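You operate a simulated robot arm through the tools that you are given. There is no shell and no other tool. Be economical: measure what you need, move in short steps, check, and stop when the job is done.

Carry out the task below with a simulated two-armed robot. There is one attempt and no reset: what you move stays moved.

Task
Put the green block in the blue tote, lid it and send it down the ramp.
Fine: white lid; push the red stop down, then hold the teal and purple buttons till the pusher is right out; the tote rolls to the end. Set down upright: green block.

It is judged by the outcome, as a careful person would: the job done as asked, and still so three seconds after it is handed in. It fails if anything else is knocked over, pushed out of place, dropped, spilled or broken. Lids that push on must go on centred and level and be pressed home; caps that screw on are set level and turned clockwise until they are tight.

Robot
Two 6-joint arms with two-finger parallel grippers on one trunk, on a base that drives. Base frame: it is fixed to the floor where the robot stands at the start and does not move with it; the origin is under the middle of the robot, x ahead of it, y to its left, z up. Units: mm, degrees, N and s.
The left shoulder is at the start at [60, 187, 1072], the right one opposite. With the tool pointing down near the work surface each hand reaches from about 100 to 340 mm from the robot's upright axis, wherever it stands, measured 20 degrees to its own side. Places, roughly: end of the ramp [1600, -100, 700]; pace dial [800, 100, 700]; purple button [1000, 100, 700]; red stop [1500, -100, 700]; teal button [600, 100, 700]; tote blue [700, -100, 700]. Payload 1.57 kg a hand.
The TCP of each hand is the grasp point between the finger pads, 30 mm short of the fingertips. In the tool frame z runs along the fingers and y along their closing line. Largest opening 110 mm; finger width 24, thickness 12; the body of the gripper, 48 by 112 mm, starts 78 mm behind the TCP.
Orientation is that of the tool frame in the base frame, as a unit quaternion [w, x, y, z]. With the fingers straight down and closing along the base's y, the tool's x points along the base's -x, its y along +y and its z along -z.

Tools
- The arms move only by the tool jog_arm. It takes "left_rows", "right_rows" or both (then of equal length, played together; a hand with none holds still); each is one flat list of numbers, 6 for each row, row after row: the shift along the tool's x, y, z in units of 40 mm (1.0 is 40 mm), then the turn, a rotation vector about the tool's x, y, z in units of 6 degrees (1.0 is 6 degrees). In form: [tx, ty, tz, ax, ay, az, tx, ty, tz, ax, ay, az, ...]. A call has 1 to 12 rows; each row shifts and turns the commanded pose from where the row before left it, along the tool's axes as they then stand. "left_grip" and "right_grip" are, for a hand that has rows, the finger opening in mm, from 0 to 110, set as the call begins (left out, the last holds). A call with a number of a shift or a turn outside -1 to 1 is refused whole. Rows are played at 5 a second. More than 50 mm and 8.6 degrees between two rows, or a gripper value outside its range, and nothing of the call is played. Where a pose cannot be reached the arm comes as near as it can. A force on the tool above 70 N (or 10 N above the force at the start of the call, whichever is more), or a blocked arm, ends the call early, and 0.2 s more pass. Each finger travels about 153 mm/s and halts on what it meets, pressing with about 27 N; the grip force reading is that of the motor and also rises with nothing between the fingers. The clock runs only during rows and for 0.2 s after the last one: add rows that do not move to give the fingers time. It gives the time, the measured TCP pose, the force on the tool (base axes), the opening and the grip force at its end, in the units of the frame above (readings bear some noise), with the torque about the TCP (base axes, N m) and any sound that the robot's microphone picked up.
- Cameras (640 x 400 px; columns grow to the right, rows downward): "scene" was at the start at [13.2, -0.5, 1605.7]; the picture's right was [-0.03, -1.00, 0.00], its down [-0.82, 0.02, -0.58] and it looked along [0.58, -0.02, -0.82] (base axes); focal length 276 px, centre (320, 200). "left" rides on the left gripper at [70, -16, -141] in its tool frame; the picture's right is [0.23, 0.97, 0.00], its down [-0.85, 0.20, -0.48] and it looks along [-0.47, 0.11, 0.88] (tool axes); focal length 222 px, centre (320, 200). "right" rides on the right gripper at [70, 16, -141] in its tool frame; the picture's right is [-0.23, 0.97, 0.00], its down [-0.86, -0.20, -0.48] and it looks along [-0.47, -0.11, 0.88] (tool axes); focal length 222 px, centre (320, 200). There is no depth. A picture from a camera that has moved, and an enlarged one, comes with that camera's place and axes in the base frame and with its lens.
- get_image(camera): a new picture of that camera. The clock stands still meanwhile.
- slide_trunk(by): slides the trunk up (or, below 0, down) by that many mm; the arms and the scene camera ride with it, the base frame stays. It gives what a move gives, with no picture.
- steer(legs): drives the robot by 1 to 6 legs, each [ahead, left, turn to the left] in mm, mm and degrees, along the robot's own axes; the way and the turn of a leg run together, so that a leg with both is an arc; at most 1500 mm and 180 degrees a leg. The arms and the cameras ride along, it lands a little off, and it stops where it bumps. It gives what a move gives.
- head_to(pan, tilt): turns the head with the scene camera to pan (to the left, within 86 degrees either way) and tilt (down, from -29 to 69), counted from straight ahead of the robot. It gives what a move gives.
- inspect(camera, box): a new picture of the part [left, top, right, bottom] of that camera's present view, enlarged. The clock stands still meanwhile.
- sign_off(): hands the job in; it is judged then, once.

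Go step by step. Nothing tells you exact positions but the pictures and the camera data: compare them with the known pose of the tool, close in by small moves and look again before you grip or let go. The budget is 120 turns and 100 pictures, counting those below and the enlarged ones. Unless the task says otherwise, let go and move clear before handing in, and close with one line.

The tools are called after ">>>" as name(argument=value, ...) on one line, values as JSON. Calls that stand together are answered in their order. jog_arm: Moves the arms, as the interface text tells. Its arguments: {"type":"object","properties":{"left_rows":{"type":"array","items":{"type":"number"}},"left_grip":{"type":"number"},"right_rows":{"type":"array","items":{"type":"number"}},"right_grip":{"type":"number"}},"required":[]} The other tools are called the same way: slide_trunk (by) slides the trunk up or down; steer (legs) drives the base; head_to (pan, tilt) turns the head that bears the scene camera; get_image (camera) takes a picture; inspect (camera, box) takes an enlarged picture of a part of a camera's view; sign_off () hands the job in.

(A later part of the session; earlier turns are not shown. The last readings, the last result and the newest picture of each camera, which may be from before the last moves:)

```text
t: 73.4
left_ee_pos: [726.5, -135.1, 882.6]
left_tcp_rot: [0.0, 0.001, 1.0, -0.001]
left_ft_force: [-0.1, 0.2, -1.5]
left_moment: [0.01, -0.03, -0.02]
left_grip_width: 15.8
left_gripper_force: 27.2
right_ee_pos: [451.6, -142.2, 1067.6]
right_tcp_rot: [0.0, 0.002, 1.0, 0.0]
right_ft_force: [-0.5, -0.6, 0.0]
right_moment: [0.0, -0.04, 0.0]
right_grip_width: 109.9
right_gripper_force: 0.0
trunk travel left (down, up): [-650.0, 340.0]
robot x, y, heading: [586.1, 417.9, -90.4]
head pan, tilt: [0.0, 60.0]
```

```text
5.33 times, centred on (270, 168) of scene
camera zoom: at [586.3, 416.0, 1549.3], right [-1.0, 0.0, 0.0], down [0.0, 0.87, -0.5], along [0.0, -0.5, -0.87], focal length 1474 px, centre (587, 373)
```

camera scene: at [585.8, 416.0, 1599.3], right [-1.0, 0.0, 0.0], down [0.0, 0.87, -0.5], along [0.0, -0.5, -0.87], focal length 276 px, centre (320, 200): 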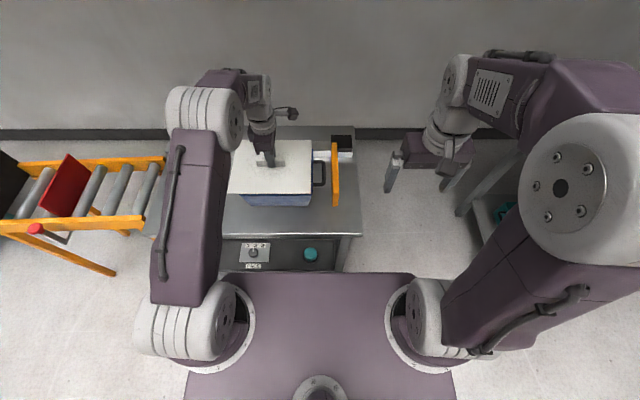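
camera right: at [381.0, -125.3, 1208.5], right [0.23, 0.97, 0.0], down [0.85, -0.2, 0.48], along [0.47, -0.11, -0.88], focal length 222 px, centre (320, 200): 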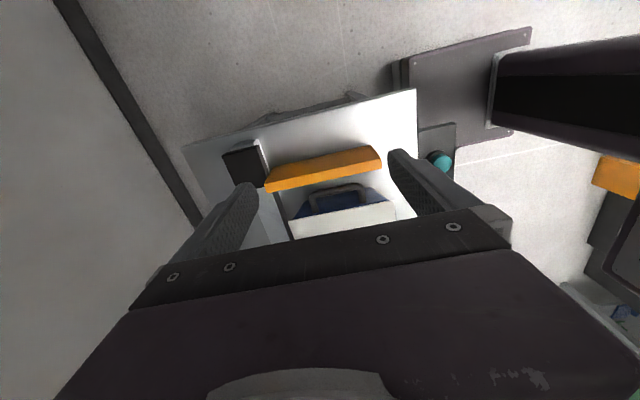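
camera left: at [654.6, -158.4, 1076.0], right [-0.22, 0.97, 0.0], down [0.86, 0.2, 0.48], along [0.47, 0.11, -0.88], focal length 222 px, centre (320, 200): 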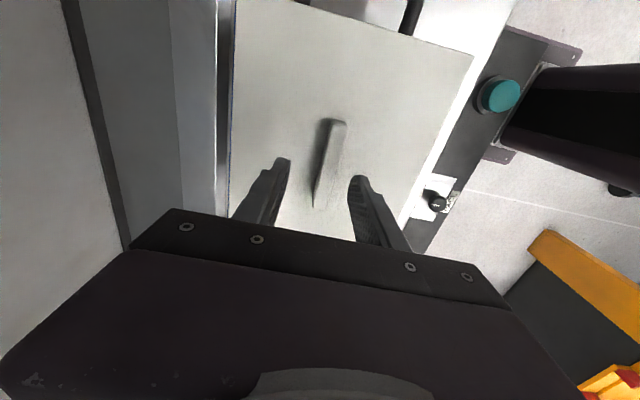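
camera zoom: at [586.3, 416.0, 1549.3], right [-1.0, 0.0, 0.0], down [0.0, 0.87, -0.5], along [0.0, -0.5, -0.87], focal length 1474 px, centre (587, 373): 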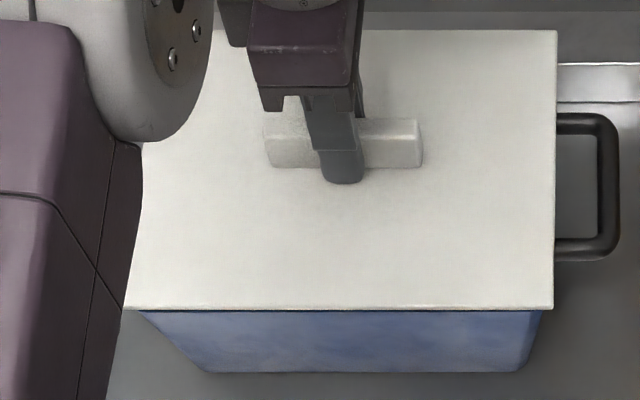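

Now y is centred within about 0.5 mm, and x wants about +1 mm. I'll apply that and press down, with the fingertips bearing on the lid.

>>> jog_arm(left_rows=[-0.03, 0, 0, 0, 0, 0, 0, 0, 0.12, 0, 0, 0, 0, 0, 0.08, 0, 0, 0, 0, 0, 0, 0, 0, 0])

>>> jog_arm(left_rows=[0, 0, 0.05, 0, 0, 0, 0, 0, 0, 0, 0, 0])

>>> jog_arm(left_rows=[0, 0, 0.05, 0, 0, 0, 0, 0, 0, 0, 0, 0])

```text
t: 74.4
left_ee_pos: [728.1, -135.8, 876.9]
left_tcp_rot: [0.001, 0.001, 1.0, 0.0]
left_ft_force: [-0.5, -0.9, -1.7]
left_moment: [-0.03, 0.01, 0.0]
left_grip_width: 15.4
left_gripper_force: 27.0
right_ee_pos: [452.1, -141.8, 1068.3]
right_tcp_rot: [0.0, 0.002, 1.0, 0.0]
right_ft_force: [0.3, -0.2, -0.1]
right_moment: [-0.02, -0.03, -0.01]
right_grip_width: 110.3
right_gripper_force: 0.0
trunk travel left (down, up): [-650.0, 340.0]
robot x, y, heading: [584.9, 422.3, -90.1]
head pan, tilt: [0.0, 60.0]
```

```text
t: 75.0
left_ee_pos: [729.0, -136.9, 875.3]
left_tcp_rot: [0.0, 0.001, 1.0, -0.001]
left_ft_force: [-1.4, -3.0, 11.4]
left_moment: [0.32, 0.07, -0.07]
left_grip_width: 15.6
left_gripper_force: 27.7
right_ee_pos: [450.8, -142.2, 1069.1]
right_tcp_rot: [0.0, 0.002, 1.0, -0.001]
right_ft_force: [0.3, 0.0, -0.9]
right_moment: [0.02, 0.0, -0.02]
right_grip_width: 110.0
right_gripper_force: 0.1
trunk travel left (down, up): [-650.0, 340.0]
robot x, y, heading: [586.5, 421.5, -90.3]
head pan, tilt: [0.0, 60.0]
```

```text
t: 75.6
left_ee_pos: [728.1, -137.2, 875.2]
left_tcp_rot: [0.0, 0.001, 1.0, -0.005]
left_ft_force: [-0.5, -8.1, 29.0]
left_moment: [0.59, 0.39, -0.05]
left_grip_width: 15.7
left_gripper_force: 27.0
right_ee_pos: [450.6, -139.1, 1070.4]
right_tcp_rot: [0.0, 0.002, 1.0, 0.0]
right_ft_force: [0.1, 0.4, 0.1]
right_moment: [0.01, -0.02, -0.02]
right_grip_width: 110.1
right_gripper_force: 0.1
trunk travel left (down, up): [-650.0, 340.0]
robot x, y, heading: [586.6, 421.0, -90.3]
head pan, tilt: [0.0, 60.0]
```

>>> jog_arm(left_rows=[0, -0.03, 0.05, 0, 0, 0, 0, 0, 0, 0, 0, 0])

>>> jog_arm(left_rows=[0, -0.02, 0.05, 0, 0, 0, 0, 0, 0, 0, 0, 0])

>>> inspect(camera="right", box=[280, 175, 400, 235])

```text
t: 76.2
left_ee_pos: [727.9, -135.9, 875.3]
left_tcp_rot: [0.001, 0.0, 1.0, -0.005]
left_ft_force: [3.4, -8.3, 46.8]
left_moment: [0.91, 0.09, -0.07]
left_grip_width: 15.6
left_gripper_force: 26.5
right_ee_pos: [450.0, -139.0, 1071.6]
right_tcp_rot: [0.0, 0.001, 1.0, -0.002]
right_ft_force: [0.2, -0.3, 0.5]
right_moment: [0.02, 0.01, -0.01]
right_grip_width: 109.9
right_gripper_force: 0.1
trunk travel left (down, up): [-650.0, 340.0]
robot x, y, heading: [585.7, 422.7, -89.9]
head pan, tilt: [0.0, 60.0]
```

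```text
t: 76.8
left_ee_pos: [727.5, -136.5, 874.1]
left_tcp_rot: [0.001, 0.001, 1.0, -0.007]
left_ft_force: [5.1, -4.8, 55.9]
left_moment: [1.32, -0.33, 0.03]
left_grip_width: 15.6
left_gripper_force: 27.5
right_ee_pos: [450.5, -137.4, 1071.8]
right_tcp_rot: [0.001, 0.0, 1.0, -0.004]
right_ft_force: [-1.5, 0.5, 0.3]
right_moment: [0.0, 0.01, 0.04]
right_grip_width: 109.8
right_gripper_force: 0.0
trunk travel left (down, up): [-650.0, 340.0]
robot x, y, heading: [584.4, 422.9, -90.4]
head pan, tilt: [0.0, 60.0]
```

```text
5.33 times, centred on (340, 205) of right
camera zoom: at [380.4, -119.4, 1211.9], right [0.23, 0.97, -0.01], down [0.85, -0.2, 0.48], along [0.47, -0.11, -0.88], focal length 1185 px, centre (213, 173)
```

zoom: 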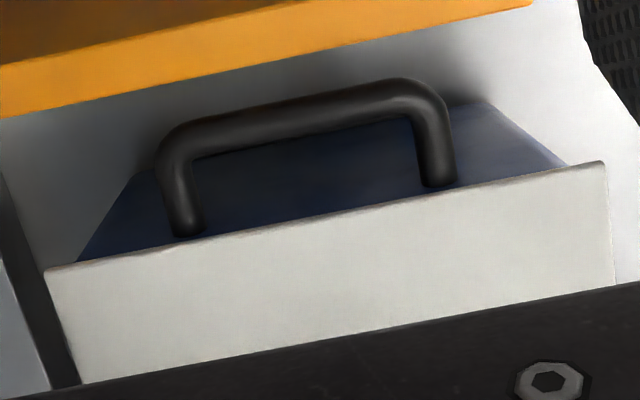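

I'll push on to near the 70 N limit, then ease off and give a slight upward tug to learn whether it has caught.

>>> jog_arm(left_rows=[0, -0.02, 0.04, 0, 0, 0, 0, 0, 0, 0, 0, 0])

>>> jog_arm(left_rows=[0, 0, 0.05, 0, 0, 0, 0, 0, 0, 0, 0, 0])

>>> jog_arm(left_rows=[0, 0.07, -0.2, 0, 0, 0, 0, 0, -0.12, 0, 0, 0, 0, 0, 0, 0, 0, 0])

```text
t: 77.4
left_ee_pos: [729.0, -135.8, 874.5]
left_tcp_rot: [0.0, 0.001, 1.0, -0.008]
left_ft_force: [7.7, -2.1, 60.8]
left_moment: [1.48, -0.43, 0.0]
left_grip_width: 15.5
left_gripper_force: 27.2
right_ee_pos: [449.2, -134.8, 1072.5]
right_tcp_rot: [0.0, 0.001, 1.0, -0.004]
right_ft_force: [0.2, 0.0, -0.5]
right_moment: [0.0, -0.01, 0.01]
right_grip_width: 110.1
right_gripper_force: 0.0
trunk travel left (down, up): [-650.0, 340.0]
robot x, y, heading: [587.4, 420.4, -90.0]
head pan, tilt: [0.0, 60.0]
```

```text
t: 78.0
left_ee_pos: [727.4, -134.8, 873.7]
left_tcp_rot: [0.0, 0.001, 1.0, -0.01]
left_ft_force: [10.6, 1.2, 70.4]
left_moment: [1.73, -0.52, -0.08]
left_grip_width: 15.8
left_gripper_force: 26.9
right_ee_pos: [451.8, -135.0, 1073.5]
right_tcp_rot: [0.0, 0.001, 1.0, -0.004]
right_ft_force: [0.2, 0.6, 0.8]
right_moment: [-0.01, 0.0, -0.02]
right_grip_width: 110.0
right_gripper_force: 0.2
trunk travel left (down, up): [-650.0, 340.0]
robot x, y, heading: [586.4, 421.1, -90.2]
head pan, tilt: [0.0, 60.0]
```

```text
t: 78.8
left_ee_pos: [727.0, -134.5, 875.0]
left_tcp_rot: [-0.001, 0.001, 1.0, 0.002]
left_ft_force: [-0.6, -1.9, 3.2]
left_moment: [-0.54, 0.46, 0.06]
left_grip_width: 15.2
left_gripper_force: 27.3
right_ee_pos: [450.8, -141.6, 1068.6]
right_tcp_rot: [0.0, 0.001, 1.0, 0.0]
right_ft_force: [-0.1, 0.0, 0.1]
right_moment: [-0.02, 0.03, 0.02]
right_grip_width: 110.0
right_gripper_force: 0.1
trunk travel left (down, up): [-650.0, 340.0]
robot x, y, heading: [586.3, 419.6, -90.2]
head pan, tilt: [0.0, 60.0]
```

>>> jog_arm(left_rows=[0, 0, -0.06, 0, 0, 0, 0, 0, 0, 0, 0, 0])

>>> jog_arm(left_rows=[0, 0, -0.06, 0, 0, 0, 0, 0, 0, 0, 0, 0])

>>> inspect(camera="right", box=[280, 175, 400, 235])

```text
t: 79.4
left_ee_pos: [727.1, -134.1, 878.0]
left_tcp_rot: [0.0, 0.001, 1.0, 0.001]
left_ft_force: [-0.4, 0.2, -0.9]
left_moment: [0.02, 0.02, 0.03]
left_grip_width: 15.6
left_gripper_force: 27.1
right_ee_pos: [449.8, -141.6, 1068.0]
right_tcp_rot: [0.0, 0.002, 1.0, 0.0]
right_ft_force: [0.4, -0.3, -1.8]
right_moment: [0.03, 0.02, 0.02]
right_grip_width: 110.0
right_gripper_force: 0.0
trunk travel left (down, up): [-650.0, 340.0]
robot x, y, heading: [584.4, 422.2, -90.1]
head pan, tilt: [0.0, 60.0]
```

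```text
t: 80.0
left_ee_pos: [727.9, -135.9, 880.1]
left_tcp_rot: [0.0, 0.001, 1.0, 0.001]
left_ft_force: [0.6, -0.7, -2.0]
left_moment: [-0.01, -0.03, 0.0]
left_grip_width: 15.6
left_gripper_force: 26.8
right_ee_pos: [451.4, -142.1, 1069.4]
right_tcp_rot: [0.0, 0.002, 1.0, 0.001]
right_ft_force: [0.2, 0.5, -0.2]
right_moment: [-0.05, 0.0, 0.01]
right_grip_width: 110.1
right_gripper_force: 0.0
trunk travel left (down, up): [-650.0, 340.0]
robot x, y, heading: [587.1, 418.6, -90.2]
head pan, tilt: [0.0, 60.0]
```

```text
5.33 times, centred on (340, 205) of right
camera zoom: at [381.3, -125.5, 1208.8], right [0.23, 0.97, 0.0], down [0.85, -0.2, 0.48], along [0.47, -0.11, -0.88], focal length 1185 px, centre (213, 173)
```

zoom: 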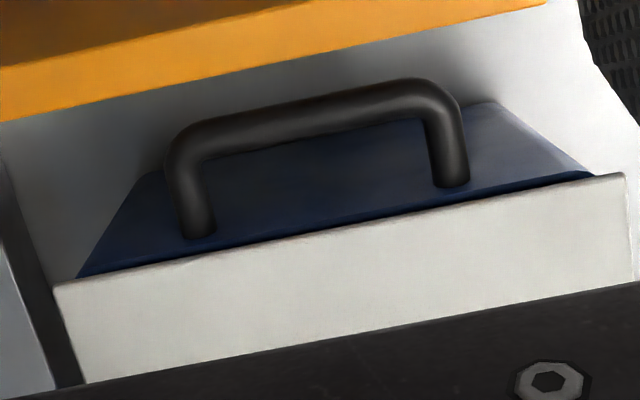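

The lid lifts freely and the seat height is the same every time, so I need to know what its underside looks like. I'll raise it, bring it closer, and tilt it toward the scene camera.

>>> jog_arm(left_rows=[0, 0, -1, 0, 0, 0, 0, 0.65, -1, 0, 0, 0, 0, 0.65, -1, 0, 0, 0, 0, 0.65, -1, 0, 0, 0, 0, 0.65, -1, 0, 0, 0, 0, 0.65, -1, 0, 0, 0, 0, 0.65, -0.5, 0, 0, 0, 0, 0, 0, 0, 0, 0])

>>> jog_arm(left_rows=[0, 0, 0, -1, 0, 0, 0, 0, 0, -1, 0, 0, 0, 0, 0, -1, 0, 0, 0, 0, 0, -1, 0, 0, 0, 0, 0, -1, 0, 0, 0, 0, 0, -1, 0, 0, 0, 0, 0, -1, 0, 0, 0, 0, 0, 0, 0, 0])

>>> get_image(camera="scene")

```text
t: 81.8
left_ee_pos: [731.8, 19.5, 1141.6]
left_tcp_rot: [0.0, 0.001, 1.0, 0.001]
left_ft_force: [0.7, -0.3, -2.6]
left_moment: [0.02, -0.02, -0.01]
left_grip_width: 15.6
left_gripper_force: 26.6
right_ee_pos: [451.6, -143.7, 1068.6]
right_tcp_rot: [0.0, 0.003, 1.0, -0.001]
right_ft_force: [-0.8, 0.0, -0.9]
right_moment: [0.01, -0.03, 0.0]
right_grip_width: 109.9
right_gripper_force: 0.1
trunk travel left (down, up): [-650.0, 340.0]
robot x, y, heading: [581.5, 423.4, -90.1]
head pan, tilt: [0.0, 60.0]
```

```text
t: 83.6
left_ee_pos: [730.4, 65.4, 1097.7]
left_tcp_rot: [0.0, 0.0, 0.934, 0.357]
left_ft_force: [1.0, -0.3, -1.5]
left_moment: [-0.03, -0.01, -0.03]
left_grip_width: 15.5
left_gripper_force: 27.5
left hand out of reach, approached as far as the arm can: row 5, 6, 7
right_ee_pos: [450.3, -141.9, 1069.7]
right_tcp_rot: [0.0, 0.002, 1.0, 0.0]
right_ft_force: [-0.3, 0.2, 1.2]
right_moment: [0.01, 0.04, -0.01]
right_grip_width: 110.0
right_gripper_force: 0.0
trunk travel left (down, up): [-650.0, 340.0]
robot x, y, heading: [584.5, 419.3, -90.3]
head pan, tilt: [0.0, 60.0]
```

```text
41 pictures are left
camera scene: at [586.1, 416.6, 1549.3], right [-1.0, 0.0, 0.0], down [0.0, 0.87, -0.5], along [0.0, -0.5, -0.87], focal length 276 px, centre (320, 200)
```

scene: 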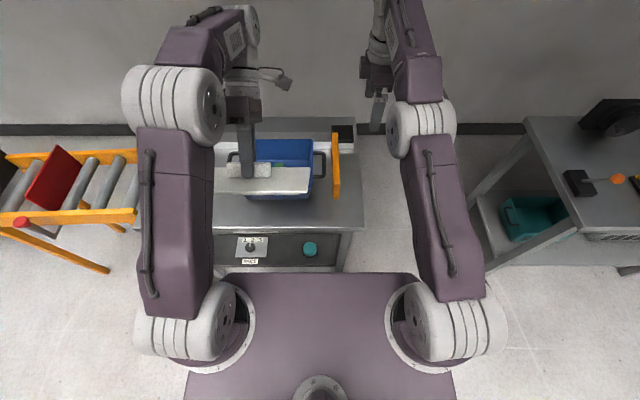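

The lid is nearly edge-on to the camera, which shows its profile and also uncovers the tote. Zooming in.

>>> inspect(camera="scene", box=[205, 125, 345, 215])

>>> inspect(camera="right", box=[270, 170, 420, 250])

```text
4.44 times, centred on (275, 170) of scene
camera zoom: at [586.1, 416.6, 1549.3], right [-1.0, 0.0, 0.0], down [0.0, 0.87, -0.5], along [0.0, -0.5, -0.87], focal length 1229 px, centre (520, 333)
```

zoom: 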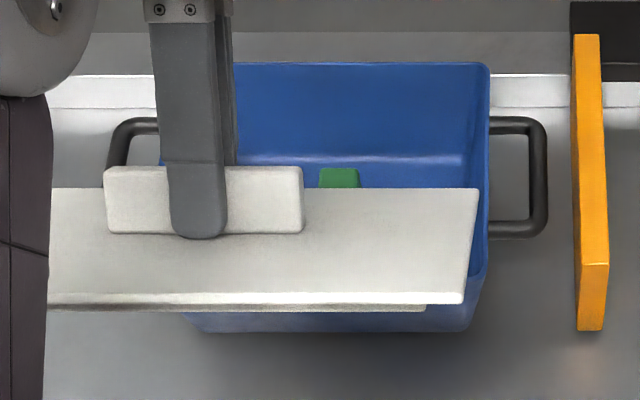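

```text
4.27 times, centred on (345, 210) of right
camera zoom: at [381.3, -125.0, 1209.1], right [0.23, 0.97, 0.0], down [0.85, -0.2, 0.48], along [0.47, -0.11, -0.88], focal length 948 px, centre (213, 157)
```

zoom: 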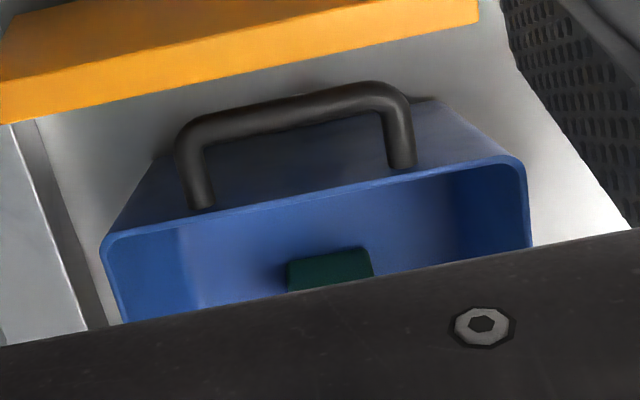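

The profile shows a plate about 4.5 mm thick with an inset plug (about 15 mm in from each side, 8 mm deep). So it is a drop-in lid: the plug goes in freely and the plate rests on the rim, which fits the constant seat height. I'll level it and go back over the tote.

>>> jog_arm(left_rows=[0, 0, 0, 1, 0, 0, 0, 0, 0, 1, 0, 0, 0, 0, 0, 1, 0, 0, 0, 0, 0, 1, 0, 0, 0, 0, 0, 1, 0, 0, 0, 0, 0, 1, 0, 0, 0, 0, 0, 1, 0, 0, 0, 0, 0, 0, 0, 0])

```text
t: 85.4
left_ee_pos: [730.9, 63.8, 1097.0]
left_tcp_rot: [-0.001, 0.001, 1.0, 0.0]
left_ft_force: [-0.3, 0.0, -2.6]
left_moment: [0.04, -0.01, -0.01]
left_grip_width: 15.4
left_gripper_force: 26.4
right_ee_pos: [451.0, -142.8, 1067.8]
right_tcp_rot: [0.0, 0.002, 1.0, 0.001]
right_ft_force: [-0.1, -0.1, -1.1]
right_moment: [0.03, 0.01, -0.01]
right_grip_width: 110.1
right_gripper_force: 0.1
trunk travel left (down, up): [-650.0, 340.0]
robot x, y, heading: [583.0, 423.0, -89.9]
head pan, tilt: [0.0, 60.0]
```

>>> jog_arm(left_rows=[0, -1, 0, 0, 0, 0, 0, -1, 0, 0, 0, 0, 0, -1, 0, 0, 0, 0, 0, -1, 0, 0, 0, 0, 0.07, -1, 0, 0, 0, 0, 0, 0, 1, 0, 0, 0, 0, 0, 1, 0, 0, 0, 0, 0, 1, 0, 0, 0, 0, 0, 1, 0, 0, 0, 0, 0, 0.9, 0, 0, 0, 0, 0, 0, 0, 0, 0])

```text
t: 87.8
left_ee_pos: [729.5, -133.8, 900.5]
left_tcp_rot: [0.0, 0.001, 1.0, 0.0]
left_ft_force: [0.1, -0.1, -0.5]
left_moment: [-0.01, 0.01, 0.01]
left_grip_width: 15.6
left_gripper_force: 27.4
right_ee_pos: [451.2, -142.4, 1068.8]
right_tcp_rot: [0.0, 0.002, 1.0, 0.0]
right_ft_force: [-0.5, -1.1, 0.0]
right_moment: [0.0, 0.0, -0.04]
right_grip_width: 110.3
right_gripper_force: 0.0
trunk travel left (down, up): [-650.0, 340.0]
robot x, y, heading: [584.7, 422.0, -90.0]
head pan, tilt: [0.0, 60.0]
```

>>> jog_arm(left_rows=[0.03, -0.05, 0.5, 0, 0, 0, 0, 0, 0, 0, 0, 0])

>>> inspect(camera="right", box=[280, 175, 400, 235])

>>> inspect(camera="scene", box=[225, 130, 315, 205])

```text
t: 88.4
left_ee_pos: [725.3, -135.3, 879.6]
left_tcp_rot: [0.0, 0.001, 1.0, 0.0]
left_ft_force: [-0.3, 0.0, -1.8]
left_moment: [-0.04, 0.03, -0.01]
left_grip_width: 15.4
left_gripper_force: 26.8
right_ee_pos: [452.0, -140.8, 1069.9]
right_tcp_rot: [0.0, 0.002, 1.0, 0.0]
right_ft_force: [0.5, 0.1, -0.4]
right_moment: [0.01, 0.02, 0.02]
right_grip_width: 110.1
right_gripper_force: 0.1
trunk travel left (down, up): [-650.0, 340.0]
robot x, y, heading: [585.5, 424.3, -90.2]
head pan, tilt: [0.0, 60.0]
```

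```text
5.33 times, centred on (340, 205) of right
camera zoom: at [381.3, -125.0, 1209.1], right [0.23, 0.97, 0.0], down [0.85, -0.2, 0.48], along [0.47, -0.11, -0.88], focal length 1185 px, centre (213, 173)
```

zoom: 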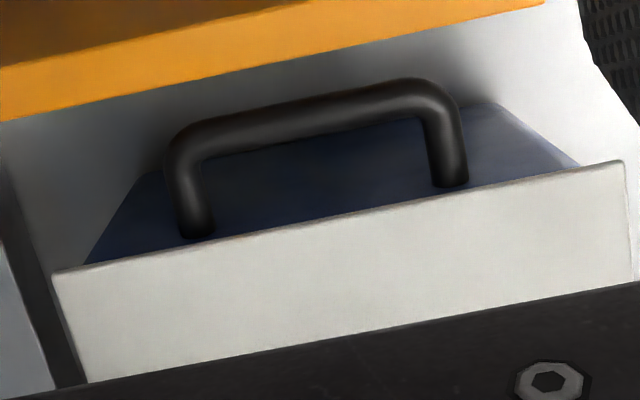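

```text
5.33 times, centred on (270, 168) of scene
camera zoom: at [586.1, 416.7, 1549.3], right [-1.0, 0.0, 0.0], down [0.0, 0.87, -0.5], along [0.0, -0.5, -0.87], focal length 1474 px, centre (587, 373)
```

zoom: 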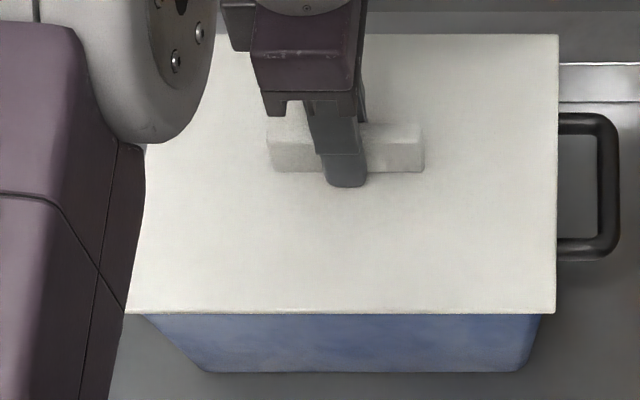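

x needs about +2.3 mm. I'll apply it, set down lightly, then release with little load.

>>> jog_arm(left_rows=[-0.06, 0, 0, 0, 0, 0, 0, 0, 0.08, 0, 0, 0, 0, 0, 0, 0, 0, 0])

>>> jog_arm(left_rows=[0, 0, 0.04, 0, 0, 0, 0, 0, 0, 0, 0, 0])

```text
t: 89.2
left_ee_pos: [728.7, -137.8, 877.2]
left_tcp_rot: [0.0, 0.0, 1.0, 0.0]
left_ft_force: [0.3, -0.1, -1.9]
left_moment: [0.01, 0.01, -0.01]
left_grip_width: 15.4
left_gripper_force: 27.8
right_ee_pos: [450.8, -142.0, 1068.8]
right_tcp_rot: [0.0, 0.002, 1.0, 0.0]
right_ft_force: [0.0, 0.8, -0.4]
right_moment: [-0.01, 0.02, 0.01]
right_grip_width: 110.6
right_gripper_force: 0.1
trunk travel left (down, up): [-650.0, 340.0]
robot x, y, heading: [583.6, 421.4, -90.1]
head pan, tilt: [0.0, 60.0]
```

```text
t: 89.8
left_ee_pos: [729.3, -136.4, 875.9]
left_tcp_rot: [0.0, 0.001, 1.0, 0.0]
left_ft_force: [-0.1, -0.3, -2.0]
left_moment: [0.01, -0.02, 0.0]
left_grip_width: 15.4
left_gripper_force: 27.5
right_ee_pos: [450.4, -141.5, 1068.8]
right_tcp_rot: [0.0, 0.003, 1.0, 0.0]
right_ft_force: [-0.2, 0.2, -0.3]
right_moment: [0.01, 0.03, -0.03]
right_grip_width: 109.7
right_gripper_force: 0.1
trunk travel left (down, up): [-650.0, 340.0]
robot x, y, heading: [584.0, 423.3, -90.4]
head pan, tilt: [0.0, 60.0]
```

>>> jog_arm(left_rows=[0, 0, 0.04, 0, 0, 0, 0, 0, 0, 0, 0, 0])

>>> jog_arm(left_rows=[0, 0, 0, 0, 0, 0, 0, 0, 0, 0, 0, 0, 0, 0, 0, 0, 0, 0], left_grip=40)

>>> jog_arm(left_rows=[0, 0, -1, 0, 0, 0, 0, 0, -0.5, 0, 0, 0, 0, 0, 0, 0, 0, 0])

>>> inspect(camera="right", box=[280, 175, 400, 235])

>>> inspect(camera="scene", box=[225, 130, 315, 205])

```text
t: 90.4
left_ee_pos: [728.8, -135.8, 875.1]
left_tcp_rot: [-0.001, 0.002, 1.0, 0.0]
left_ft_force: [0.6, -0.2, -0.6]
left_moment: [0.03, 0.11, -0.03]
left_grip_width: 15.5
left_gripper_force: 27.3
right_ee_pos: [450.9, -142.1, 1068.7]
right_tcp_rot: [0.0, 0.002, 1.0, 0.001]
right_ft_force: [0.4, 0.1, 0.9]
right_moment: [0.02, -0.04, -0.01]
right_grip_width: 110.0
right_gripper_force: 0.0
trunk travel left (down, up): [-650.0, 340.0]
robot x, y, heading: [588.8, 420.5, -90.1]
head pan, tilt: [0.0, 60.0]
```

```text
t: 91.2
left_ee_pos: [728.2, -137.2, 875.3]
left_tcp_rot: [0.0, 0.0, 1.0, 0.0]
left_ft_force: [-0.3, -0.3, -0.1]
left_moment: [0.0, 0.02, 0.01]
left_grip_width: 40.2
left_gripper_force: 0.0
right_ee_pos: [450.9, -141.6, 1068.9]
right_tcp_rot: [0.0, 0.002, 1.0, 0.0]
right_ft_force: [0.1, -0.5, -0.5]
right_moment: [0.01, 0.0, -0.05]
right_grip_width: 110.2
right_gripper_force: 0.1
trunk travel left (down, up): [-650.0, 340.0]
robot x, y, heading: [588.4, 420.3, -90.3]
head pan, tilt: [0.0, 60.0]
```

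```text
t: 92.0
left_ee_pos: [726.9, -136.5, 936.4]
left_tcp_rot: [0.0, 0.0, 1.0, 0.001]
left_ft_force: [0.7, 0.4, -0.4]
left_moment: [0.01, 0.0, 0.01]
left_grip_width: 40.3
left_gripper_force: 0.0
right_ee_pos: [450.7, -143.0, 1068.8]
right_tcp_rot: [0.0, 0.001, 1.0, -0.001]
right_ft_force: [0.6, 0.5, -0.5]
right_moment: [0.01, 0.03, 0.05]
right_grip_width: 110.1
right_gripper_force: 0.0
trunk travel left (down, up): [-650.0, 340.0]
robot x, y, heading: [588.8, 422.1, -90.3]
head pan, tilt: [0.0, 60.0]
```

```text
5.33 times, centred on (340, 205) of right
camera zoom: at [381.3, -125.5, 1208.8], right [0.23, 0.97, 0.0], down [0.85, -0.2, 0.48], along [0.47, -0.11, -0.88], focal length 1185 px, centre (213, 173)
```

zoom: 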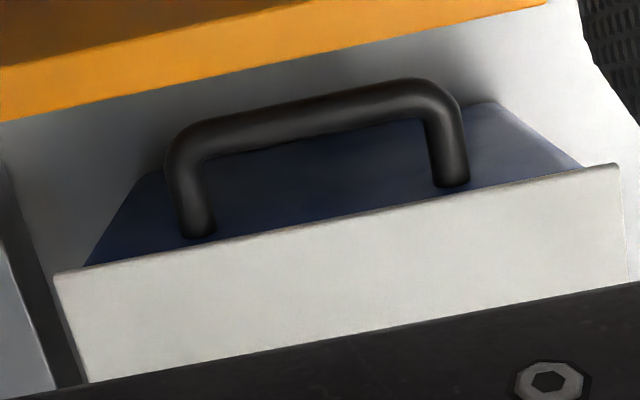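

```text
5.33 times, centred on (270, 168) of scene
camera zoom: at [586.2, 415.9, 1549.3], right [-1.0, 0.0, 0.0], down [0.0, 0.87, -0.5], along [0.0, -0.5, -0.87], focal length 1474 px, centre (587, 373)
```

zoom: 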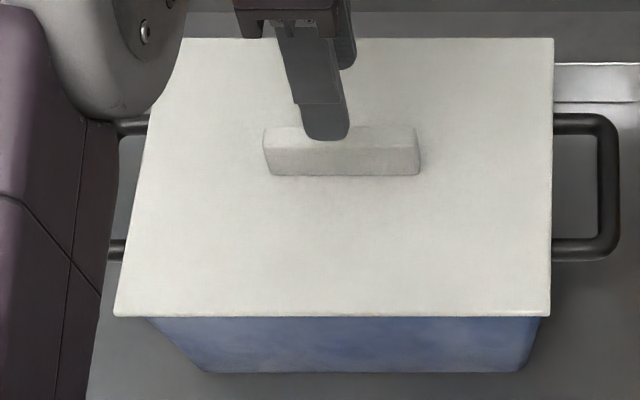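

The lid sits centred and level on the tote. Next is the red stop, estimated near (1510, 40, 776). I'll pull both hands back from the bench, close the left fingers, then drive along to it.

>>> jog_arm(left_rows=[0, 0, -1, 0, 0, 0, 0, 1, 0, 0, 0, 0, 0, 1, 0, 0, 0, 0, 0, 1, 0, 0, 0, 0, 0, 1, 0, 0, 0, 0, 0, 0.4, 0, 0, 0, 0, 0, 0, 0, 0, 0, 0], right_rows=[0, 1, 0, 0, 0, 0, 0, 1, 0, 0, 0, 0, 0, 1, 0, 0, 0, 0, 0, 1, 0, 0, 0, 0, 0, 1, 0, 0, 0, 0, 0, 1, 0, 0, 0, 0, 0, 0, 0, 0, 0, 0], left_grip=0, right_grip=0)

>>> steer(legs=[[0, 640, 0]])

>>> get_image(camera="scene")

>>> get_image(camera="left")

```text
t: 93.6
left_ee_pos: [726.7, 37.9, 976.0]
left_tcp_rot: [0.0, 0.001, 1.0, 0.0]
left_ft_force: [0.5, -0.4, 0.3]
left_moment: [-0.01, -0.02, 0.0]
left_grip_width: 0.0
left_gripper_force: 21.1
right_ee_pos: [452.7, 96.0, 1066.6]
right_tcp_rot: [0.0, 0.001, 1.0, 0.002]
right_ft_force: [-0.2, -0.8, -0.3]
right_moment: [0.01, -0.02, -0.02]
right_grip_width: 0.0
right_gripper_force: 21.8
trunk travel left (down, up): [-650.0, 340.0]
robot x, y, heading: [586.1, 420.3, -90.1]
head pan, tilt: [0.0, 60.0]
```

```text
t: 97.3
left_ee_pos: [1362.8, 17.0, 975.9]
left_tcp_rot: [0.0, 0.022, 1.0, 0.0]
left_ft_force: [-0.1, -0.7, 0.1]
left_moment: [-0.03, -0.02, 0.01]
left_grip_width: 0.0
left_gripper_force: 21.2
right_ee_pos: [1092.3, 87.4, 1066.4]
right_tcp_rot: [0.0, 0.022, 1.0, 0.0]
right_ft_force: [0.0, -0.5, -0.7]
right_moment: [-0.04, 0.02, -0.02]
right_grip_width: 0.0
right_gripper_force: 21.4
trunk travel left (down, up): [-650.0, 340.0]
robot x, y, heading: [1237.9, 409.4, -92.5]
head pan, tilt: [0.0, 60.0]
```

```text
34 pictures are left
camera scene: at [1239.2, 400.8, 1549.3], right [-1.0, 0.05, 0.0], down [0.04, 0.87, -0.5], along [-0.02, -0.5, -0.87], focal length 276 px, centre (320, 200)
```

scene: 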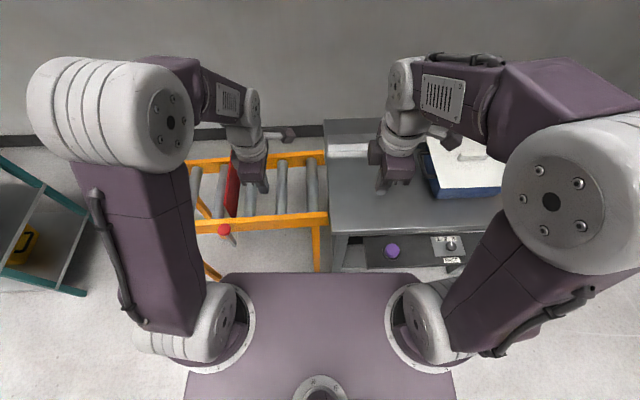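

```text
33 pictures are left
camera left: at [1293.2, 3.2, 1117.5], right [-0.18, 0.98, 0.0], down [0.86, 0.16, 0.48], along [0.47, 0.09, -0.88], focal length 222 px, centre (320, 200)
```

left: 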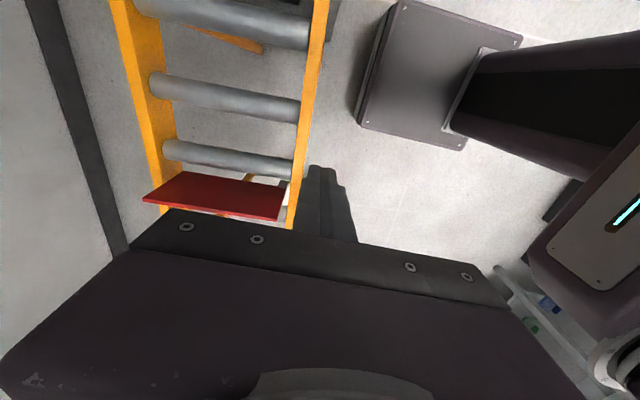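

>>> inspect(camera="scene", box=[180, 140, 340, 280])

```text
2.86 times, centred on (260, 210) of scene
camera zoom: at [1239.2, 400.8, 1549.3], right [-1.0, 0.05, 0.0], down [0.04, 0.87, -0.5], along [-0.02, -0.5, -0.87], focal length 790 px, centre (491, 171)
```

zoom: 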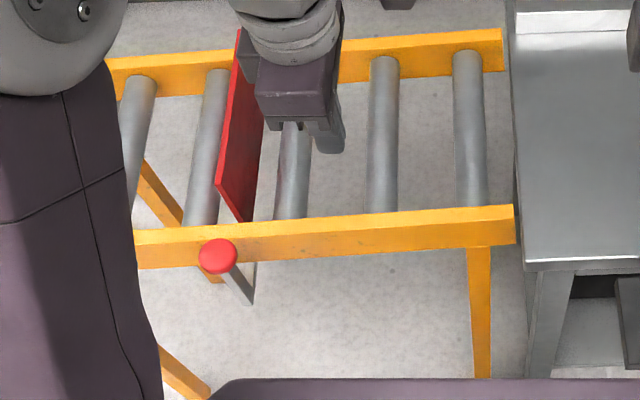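

>>> steer(legs=[[0, 0, 2.4], [0, 138, 0]])

>>> get_image(camera="left")

>>> inspect(camera="scene", box=[180, 140, 340, 280])

```text
t: 99.0
left_ee_pos: [1520.9, 21.8, 976.3]
left_tcp_rot: [0.001, 0.0, 1.0, 0.0]
left_ft_force: [-0.6, -0.9, 0.1]
left_moment: [0.02, -0.01, -0.01]
left_grip_width: 0.0
left_gripper_force: 21.6
right_ee_pos: [1247.6, 80.0, 1065.7]
right_tcp_rot: [0.0, 0.001, 1.0, 0.0]
right_ft_force: [-0.8, -0.8, 0.0]
right_moment: [0.01, -0.03, 0.0]
right_grip_width: 0.0
right_gripper_force: 21.4
trunk travel left (down, up): [-650.0, 340.0]
robot x, y, heading: [1380.0, 407.8, -90.0]
head pan, tilt: [0.0, 60.0]
```

```text
31 pictures are left
camera left: at [1450.8, 5.6, 1117.5], right [-0.23, 0.97, 0.0], down [0.85, 0.2, 0.48], along [0.47, 0.11, -0.88], focal length 222 px, centre (320, 200)
```

left: 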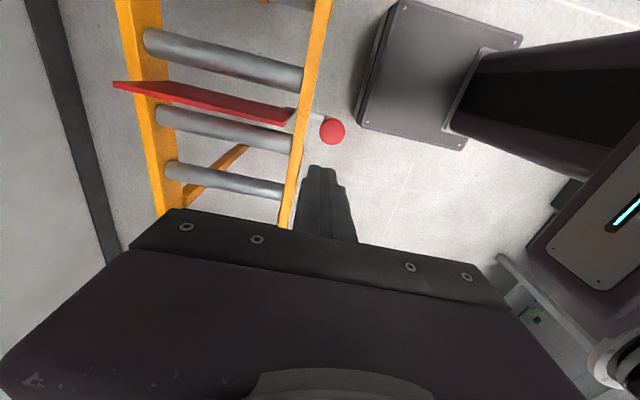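

```text
2.86 times, centred on (260, 210) of scene
camera zoom: at [1379.4, 400.4, 1549.3], right [-1.0, 0.0, 0.0], down [0.0, 0.87, -0.5], along [0.0, -0.5, -0.87], focal length 790 px, centre (491, 171)
```

zoom: 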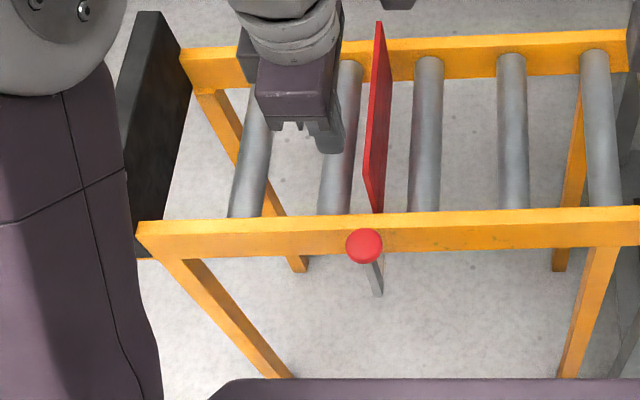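

The knob is at about (1516, 40, 768). I'll align the closed fingers over it, lower, and check.

>>> jog_arm(left_rows=[0.12, 0.45, 0, 0, 0, 0, 0, 0, 0, 0, 0, 0])

>>> slide_trunk(by=-150)

>>> get_image(camera="left")

>>> inspect(camera="scene", box=[200, 140, 340, 260])

```text
t: 99.6
left_ee_pos: [1515.7, 41.2, 975.8]
left_tcp_rot: [0.0, 0.0, 1.0, -0.001]
left_ft_force: [0.1, 0.0, 0.5]
left_moment: [0.0, 0.04, -0.01]
left_grip_width: 0.0
left_gripper_force: 21.0
right_ee_pos: [1249.5, 80.3, 1066.2]
right_tcp_rot: [0.0, 0.001, 1.0, 0.0]
right_ft_force: [0.4, 0.0, -0.1]
right_moment: [-0.01, 0.01, -0.03]
right_grip_width: 0.0
right_gripper_force: 21.2
trunk travel left (down, up): [-650.0, 340.0]
robot x, y, heading: [1380.4, 404.1, -89.9]
head pan, tilt: [0.0, 60.0]
```

```text
t: 101.3
left_ee_pos: [1515.0, 40.0, 826.9]
left_tcp_rot: [0.0, 0.0, 1.0, 0.0]
left_ft_force: [-0.9, 0.3, 0.9]
left_moment: [-0.02, 0.03, 0.01]
left_grip_width: 0.0
left_gripper_force: 20.5
right_ee_pos: [1247.5, 80.0, 914.5]
right_tcp_rot: [0.001, 0.001, 1.0, 0.0]
right_ft_force: [0.0, 0.0, 0.1]
right_moment: [0.01, 0.0, 0.01]
right_grip_width: 0.0
right_gripper_force: 21.5
trunk travel left (down, up): [-500.0, 490.0]
robot x, y, heading: [1380.9, 407.7, -90.0]
head pan, tilt: [0.0, 60.0]
```

```text
29 pictures are left
camera left: at [1445.8, 22.5, 968.1], right [-0.23, 0.97, 0.0], down [0.86, 0.2, 0.48], along [0.47, 0.11, -0.88], focal length 222 px, centre (320, 200)
```

left: 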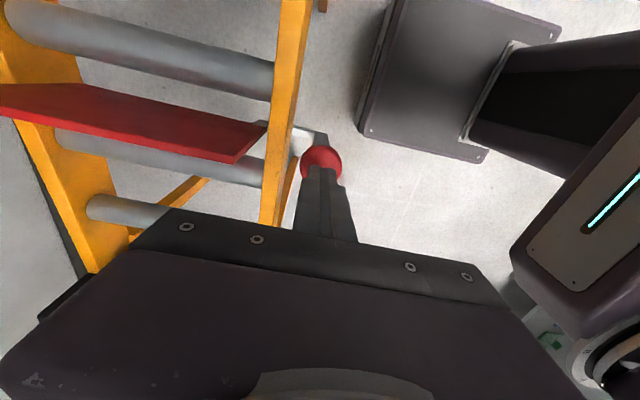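

```text
3.33 times, centred on (270, 200) of scene
camera zoom: at [1380.7, 400.6, 1399.3], right [-1.0, 0.0, 0.0], down [0.0, 0.87, -0.5], along [0.0, -0.5, -0.87], focal length 922 px, centre (487, 200)
```

zoom: 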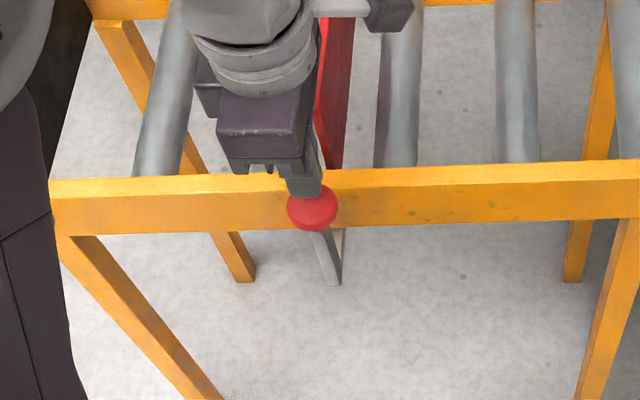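

The fingers are aligned over the knob. Pressing down.

>>> jog_arm(left_rows=[0, 0, 0.3, 0, 0, 0, 0, 0, 0.3, 0, 0, 0, 0, 0, 0.3, 0, 0, 0, 0, 0, 0, 0, 0, 0])

>>> jog_arm(left_rows=[0, 0, 0.25, 0, 0, 0, 0, 0, 0.25, 0, 0, 0, 0, 0, 0, 0, 0, 0])

>>> inspect(camera="scene", box=[200, 140, 340, 260])

```text
t: 102.3
left_ee_pos: [1516.3, 37.0, 792.7]
left_tcp_rot: [0.0, 0.001, 1.0, 0.001]
left_ft_force: [0.3, 1.1, 0.5]
left_moment: [0.01, -0.03, -0.01]
left_grip_width: 0.0
left_gripper_force: 21.2
right_ee_pos: [1248.5, 80.2, 915.6]
right_tcp_rot: [0.0, 0.001, 1.0, 0.0]
right_ft_force: [0.2, 0.0, -0.1]
right_moment: [-0.02, 0.0, 0.05]
right_grip_width: 0.2
right_gripper_force: 21.2
trunk travel left (down, up): [-500.0, 490.0]
robot x, y, heading: [1382.1, 406.9, -89.8]
head pan, tilt: [0.0, 60.0]
```

```text
t: 103.1
left_ee_pos: [1517.2, 40.5, 772.2]
left_tcp_rot: [0.0, 0.0, 1.0, 0.0]
left_ft_force: [0.1, 0.0, 0.2]
left_moment: [0.02, -0.03, 0.0]
left_grip_width: 0.0
left_gripper_force: 20.9
right_ee_pos: [1247.8, 80.4, 914.1]
right_tcp_rot: [0.0, 0.001, 1.0, 0.0]
right_ft_force: [-0.2, 0.4, -0.2]
right_moment: [0.0, 0.01, -0.01]
right_grip_width: 0.0
right_gripper_force: 21.0
trunk travel left (down, up): [-500.0, 490.0]
robot x, y, heading: [1380.2, 403.7, -90.3]
head pan, tilt: [0.0, 60.0]
```

```text
3.33 times, centred on (270, 200) of scene
camera zoom: at [1380.6, 400.5, 1399.3], right [-1.0, 0.0, 0.0], down [0.0, 0.87, -0.5], along [0.0, -0.5, -0.87], focal length 922 px, centre (487, 200)
```

zoom: 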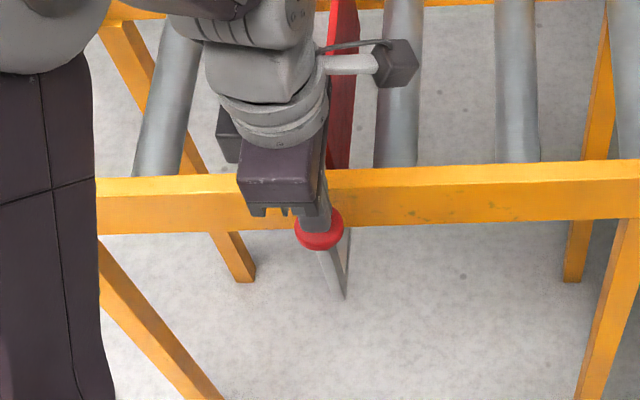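

The knob is moving down with the fingers. I'll continue to the end of its stroke.

>>> jog_arm(left_rows=[0, 0, 0.25, 0, 0, 0, 0, 0, 0.25, 0, 0, 0, 0, 0, 0, 0, 0, 0])

>>> jog_arm(left_rows=[0, 0, 0.25, 0, 0, 0, 0, 0, 0.25, 0, 0, 0, 0, 0, 0, 0, 0, 0])

>>> get_image(camera="scene")

```text
t: 103.9
left_ee_pos: [1516.8, 41.2, 752.5]
left_tcp_rot: [0.0, 0.002, 1.0, 0.0]
left_ft_force: [-0.6, 0.5, 0.2]
left_moment: [-0.01, -0.02, 0.04]
left_grip_width: 0.0
left_gripper_force: 21.2
right_ee_pos: [1247.4, 80.1, 915.3]
right_tcp_rot: [0.0, 0.001, 1.0, 0.0]
right_ft_force: [0.8, -0.1, -0.5]
right_moment: [-0.03, -0.02, 0.02]
right_grip_width: 0.1
right_gripper_force: 21.2
trunk travel left (down, up): [-500.0, 490.0]
robot x, y, heading: [1378.5, 403.9, -90.1]
head pan, tilt: [0.0, 60.0]
```

```text
t: 104.7
left_ee_pos: [1515.8, 38.7, 730.7]
left_tcp_rot: [0.001, 0.001, 1.0, 0.0]
left_ft_force: [0.1, -0.4, -0.5]
left_moment: [0.0, -0.01, -0.03]
left_grip_width: 0.0
left_gripper_force: 20.9
right_ee_pos: [1247.8, 80.3, 915.7]
right_tcp_rot: [0.0, 0.001, 1.0, 0.001]
right_ft_force: [-0.7, 0.0, -0.4]
right_moment: [-0.02, 0.02, 0.02]
right_grip_width: 0.2
right_gripper_force: 20.9
trunk travel left (down, up): [-500.0, 490.0]
robot x, y, heading: [1377.9, 404.8, -90.3]
head pan, tilt: [0.0, 60.0]
```

```text
26 pictures are left
camera scene: at [1380.7, 400.6, 1399.3], right [-1.0, 0.0, 0.0], down [0.0, 0.87, -0.5], along [0.0, -0.5, -0.87], focal length 276 px, centre (320, 200)
```

scene: 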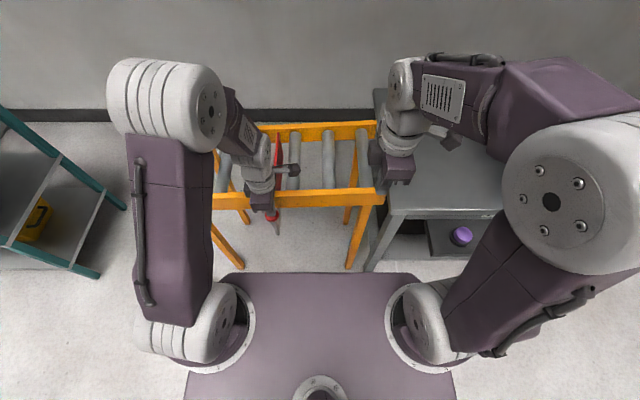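

>>> inspect(camera="scene", box=[210, 110, 340, 260])

>>> get_image(camera="left")

```text
2.67 times, centred on (275, 185) of scene
camera zoom: at [1380.7, 400.6, 1399.3], right [-1.0, 0.0, 0.0], down [0.0, 0.87, -0.5], along [0.0, -0.5, -0.87], focal length 737 px, centre (440, 240)
```

zoom: 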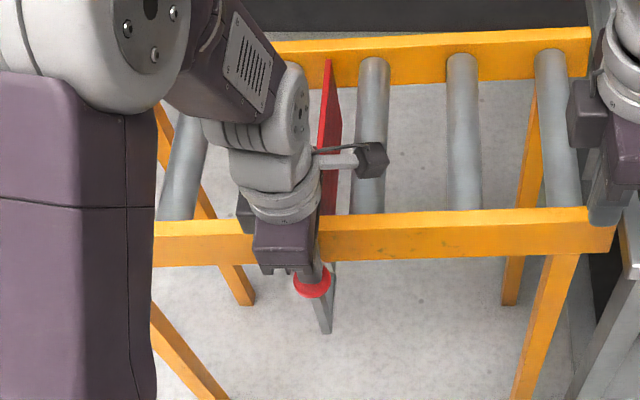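

```text
24 pictures are left
camera left: at [1446.0, 21.8, 871.8], right [-0.23, 0.97, 0.0], down [0.86, 0.2, 0.48], along [0.47, 0.11, -0.88], focal length 222 px, centre (320, 200)
```

left: 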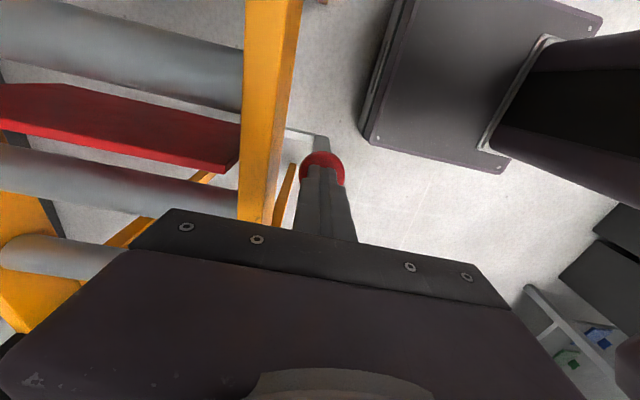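

The red gate plate is sinking with the knob. I'll keep going in steps until it meets the stop.

>>> jog_arm(left_rows=[0, 0, 0.25, 0, 0, 0, 0, 0, 0.15, 0, 0, 0, 0, 0, 0, 0, 0, 0])

>>> jog_arm(left_rows=[0, 0, 0.25, 0, 0, 0, 0, 0, 0, 0, 0, 0])

>>> inspect(camera="scene", box=[210, 110, 340, 260])

```text
t: 105.5
left_ee_pos: [1515.8, 38.5, 713.0]
left_tcp_rot: [0.0, 0.0, 1.0, -0.001]
left_ft_force: [0.4, -0.2, 0.0]
left_moment: [0.03, 0.01, 0.0]
left_grip_width: 0.0
left_gripper_force: 20.9
right_ee_pos: [1247.2, 80.9, 915.4]
right_tcp_rot: [-0.001, 0.001, 1.0, 0.0]
right_ft_force: [-0.5, -0.3, -0.4]
right_moment: [-0.02, -0.02, -0.01]
right_grip_width: 0.0
right_gripper_force: 20.9
trunk travel left (down, up): [-500.0, 490.0]
robot x, y, heading: [1379.6, 404.6, -89.9]
head pan, tilt: [0.0, 60.0]
```

```text
t: 106.2
left_ee_pos: [1515.5, 39.8, 710.6]
left_tcp_rot: [0.0, 0.001, 1.0, -0.008]
left_ft_force: [7.0, 10.6, 52.0]
left_moment: [0.38, -0.28, -0.18]
left_grip_width: 0.0
left_gripper_force: 21.3
right_ee_pos: [1247.2, 83.8, 919.0]
right_tcp_rot: [0.0, 0.0, 1.0, -0.002]
right_ft_force: [-0.3, 0.6, -0.3]
right_moment: [0.01, -0.03, 0.0]
right_grip_width: 0.0
right_gripper_force: 21.2
trunk travel left (down, up): [-500.0, 490.0]
robot x, y, heading: [1375.3, 404.9, -90.0]
head pan, tilt: [0.0, 60.0]
stopped in row 2 (left hand): the force on the tool passed its limit at 76 N (the readings are from after the stop); the commanded pose is now the measured one
```

```text
2.67 times, centred on (275, 185) of scene
camera zoom: at [1379.7, 407.7, 1399.9], right [-1.0, 0.0, 0.0], down [0.0, 0.86, -0.5], along [0.0, -0.5, -0.86], focal length 737 px, centre (440, 240)
```

zoom: 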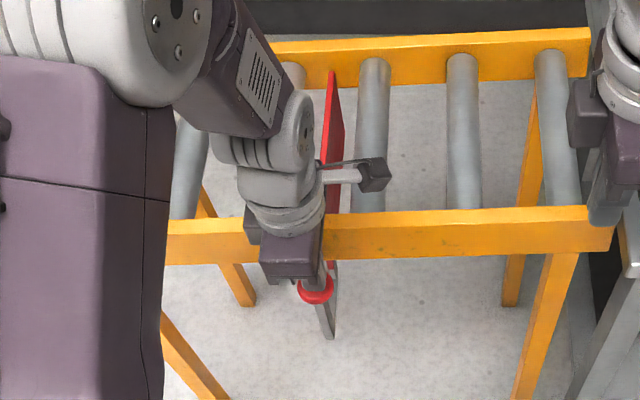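

The stop reached the end of its travel (76 N peak, knob top ~681). I'll raise the hand and see whether the gate stays down.

>>> slide_trunk(by=190)

>>> inspect(camera="scene", box=[190, 130, 350, 290])

>>> get_image(camera="left")

```text
t: 108.2
left_ee_pos: [1515.0, 35.8, 896.9]
left_tcp_rot: [0.0, 0.001, 1.0, -0.005]
left_ft_force: [-0.3, 0.7, -1.2]
left_moment: [-0.01, -0.03, 0.0]
left_grip_width: 0.0
left_gripper_force: 21.2
right_ee_pos: [1247.6, 80.8, 1106.2]
right_tcp_rot: [0.0, 0.0, 1.0, 0.0]
right_ft_force: [0.8, 0.5, 0.7]
right_moment: [0.02, 0.02, -0.01]
right_grip_width: 0.0
right_gripper_force: 21.4
trunk travel left (down, up): [-690.0, 300.0]
robot x, y, heading: [1380.3, 402.4, -89.9]
head pan, tilt: [0.0, 60.0]
```

```text
2.50 times, centred on (270, 210) of scene
camera zoom: at [1380.9, 400.5, 1589.3], right [-1.0, 0.0, 0.0], down [0.0, 0.87, -0.5], along [0.0, -0.5, -0.87], focal length 691 px, centre (445, 175)
```

zoom: 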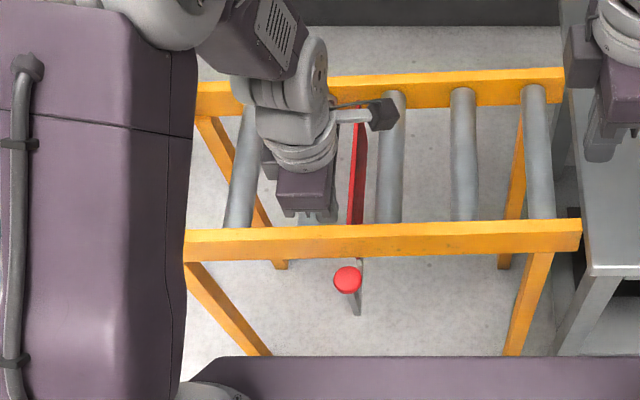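

```text
21 pictures are left
camera left: at [1445.8, 20.6, 1037.4], right [-0.23, 0.97, -0.01], down [0.86, 0.2, 0.48], along [0.47, 0.1, -0.88], focal length 222 px, centre (320, 200)
```

left: 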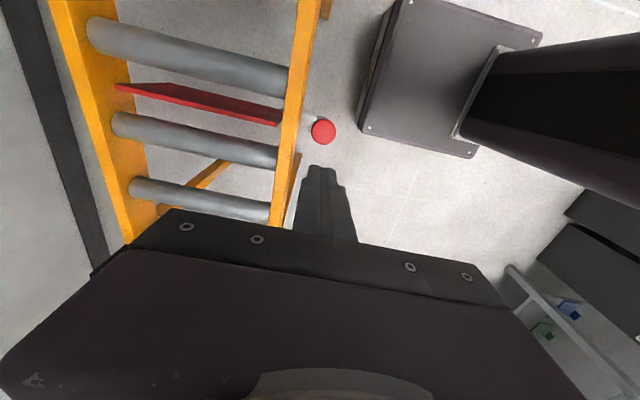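

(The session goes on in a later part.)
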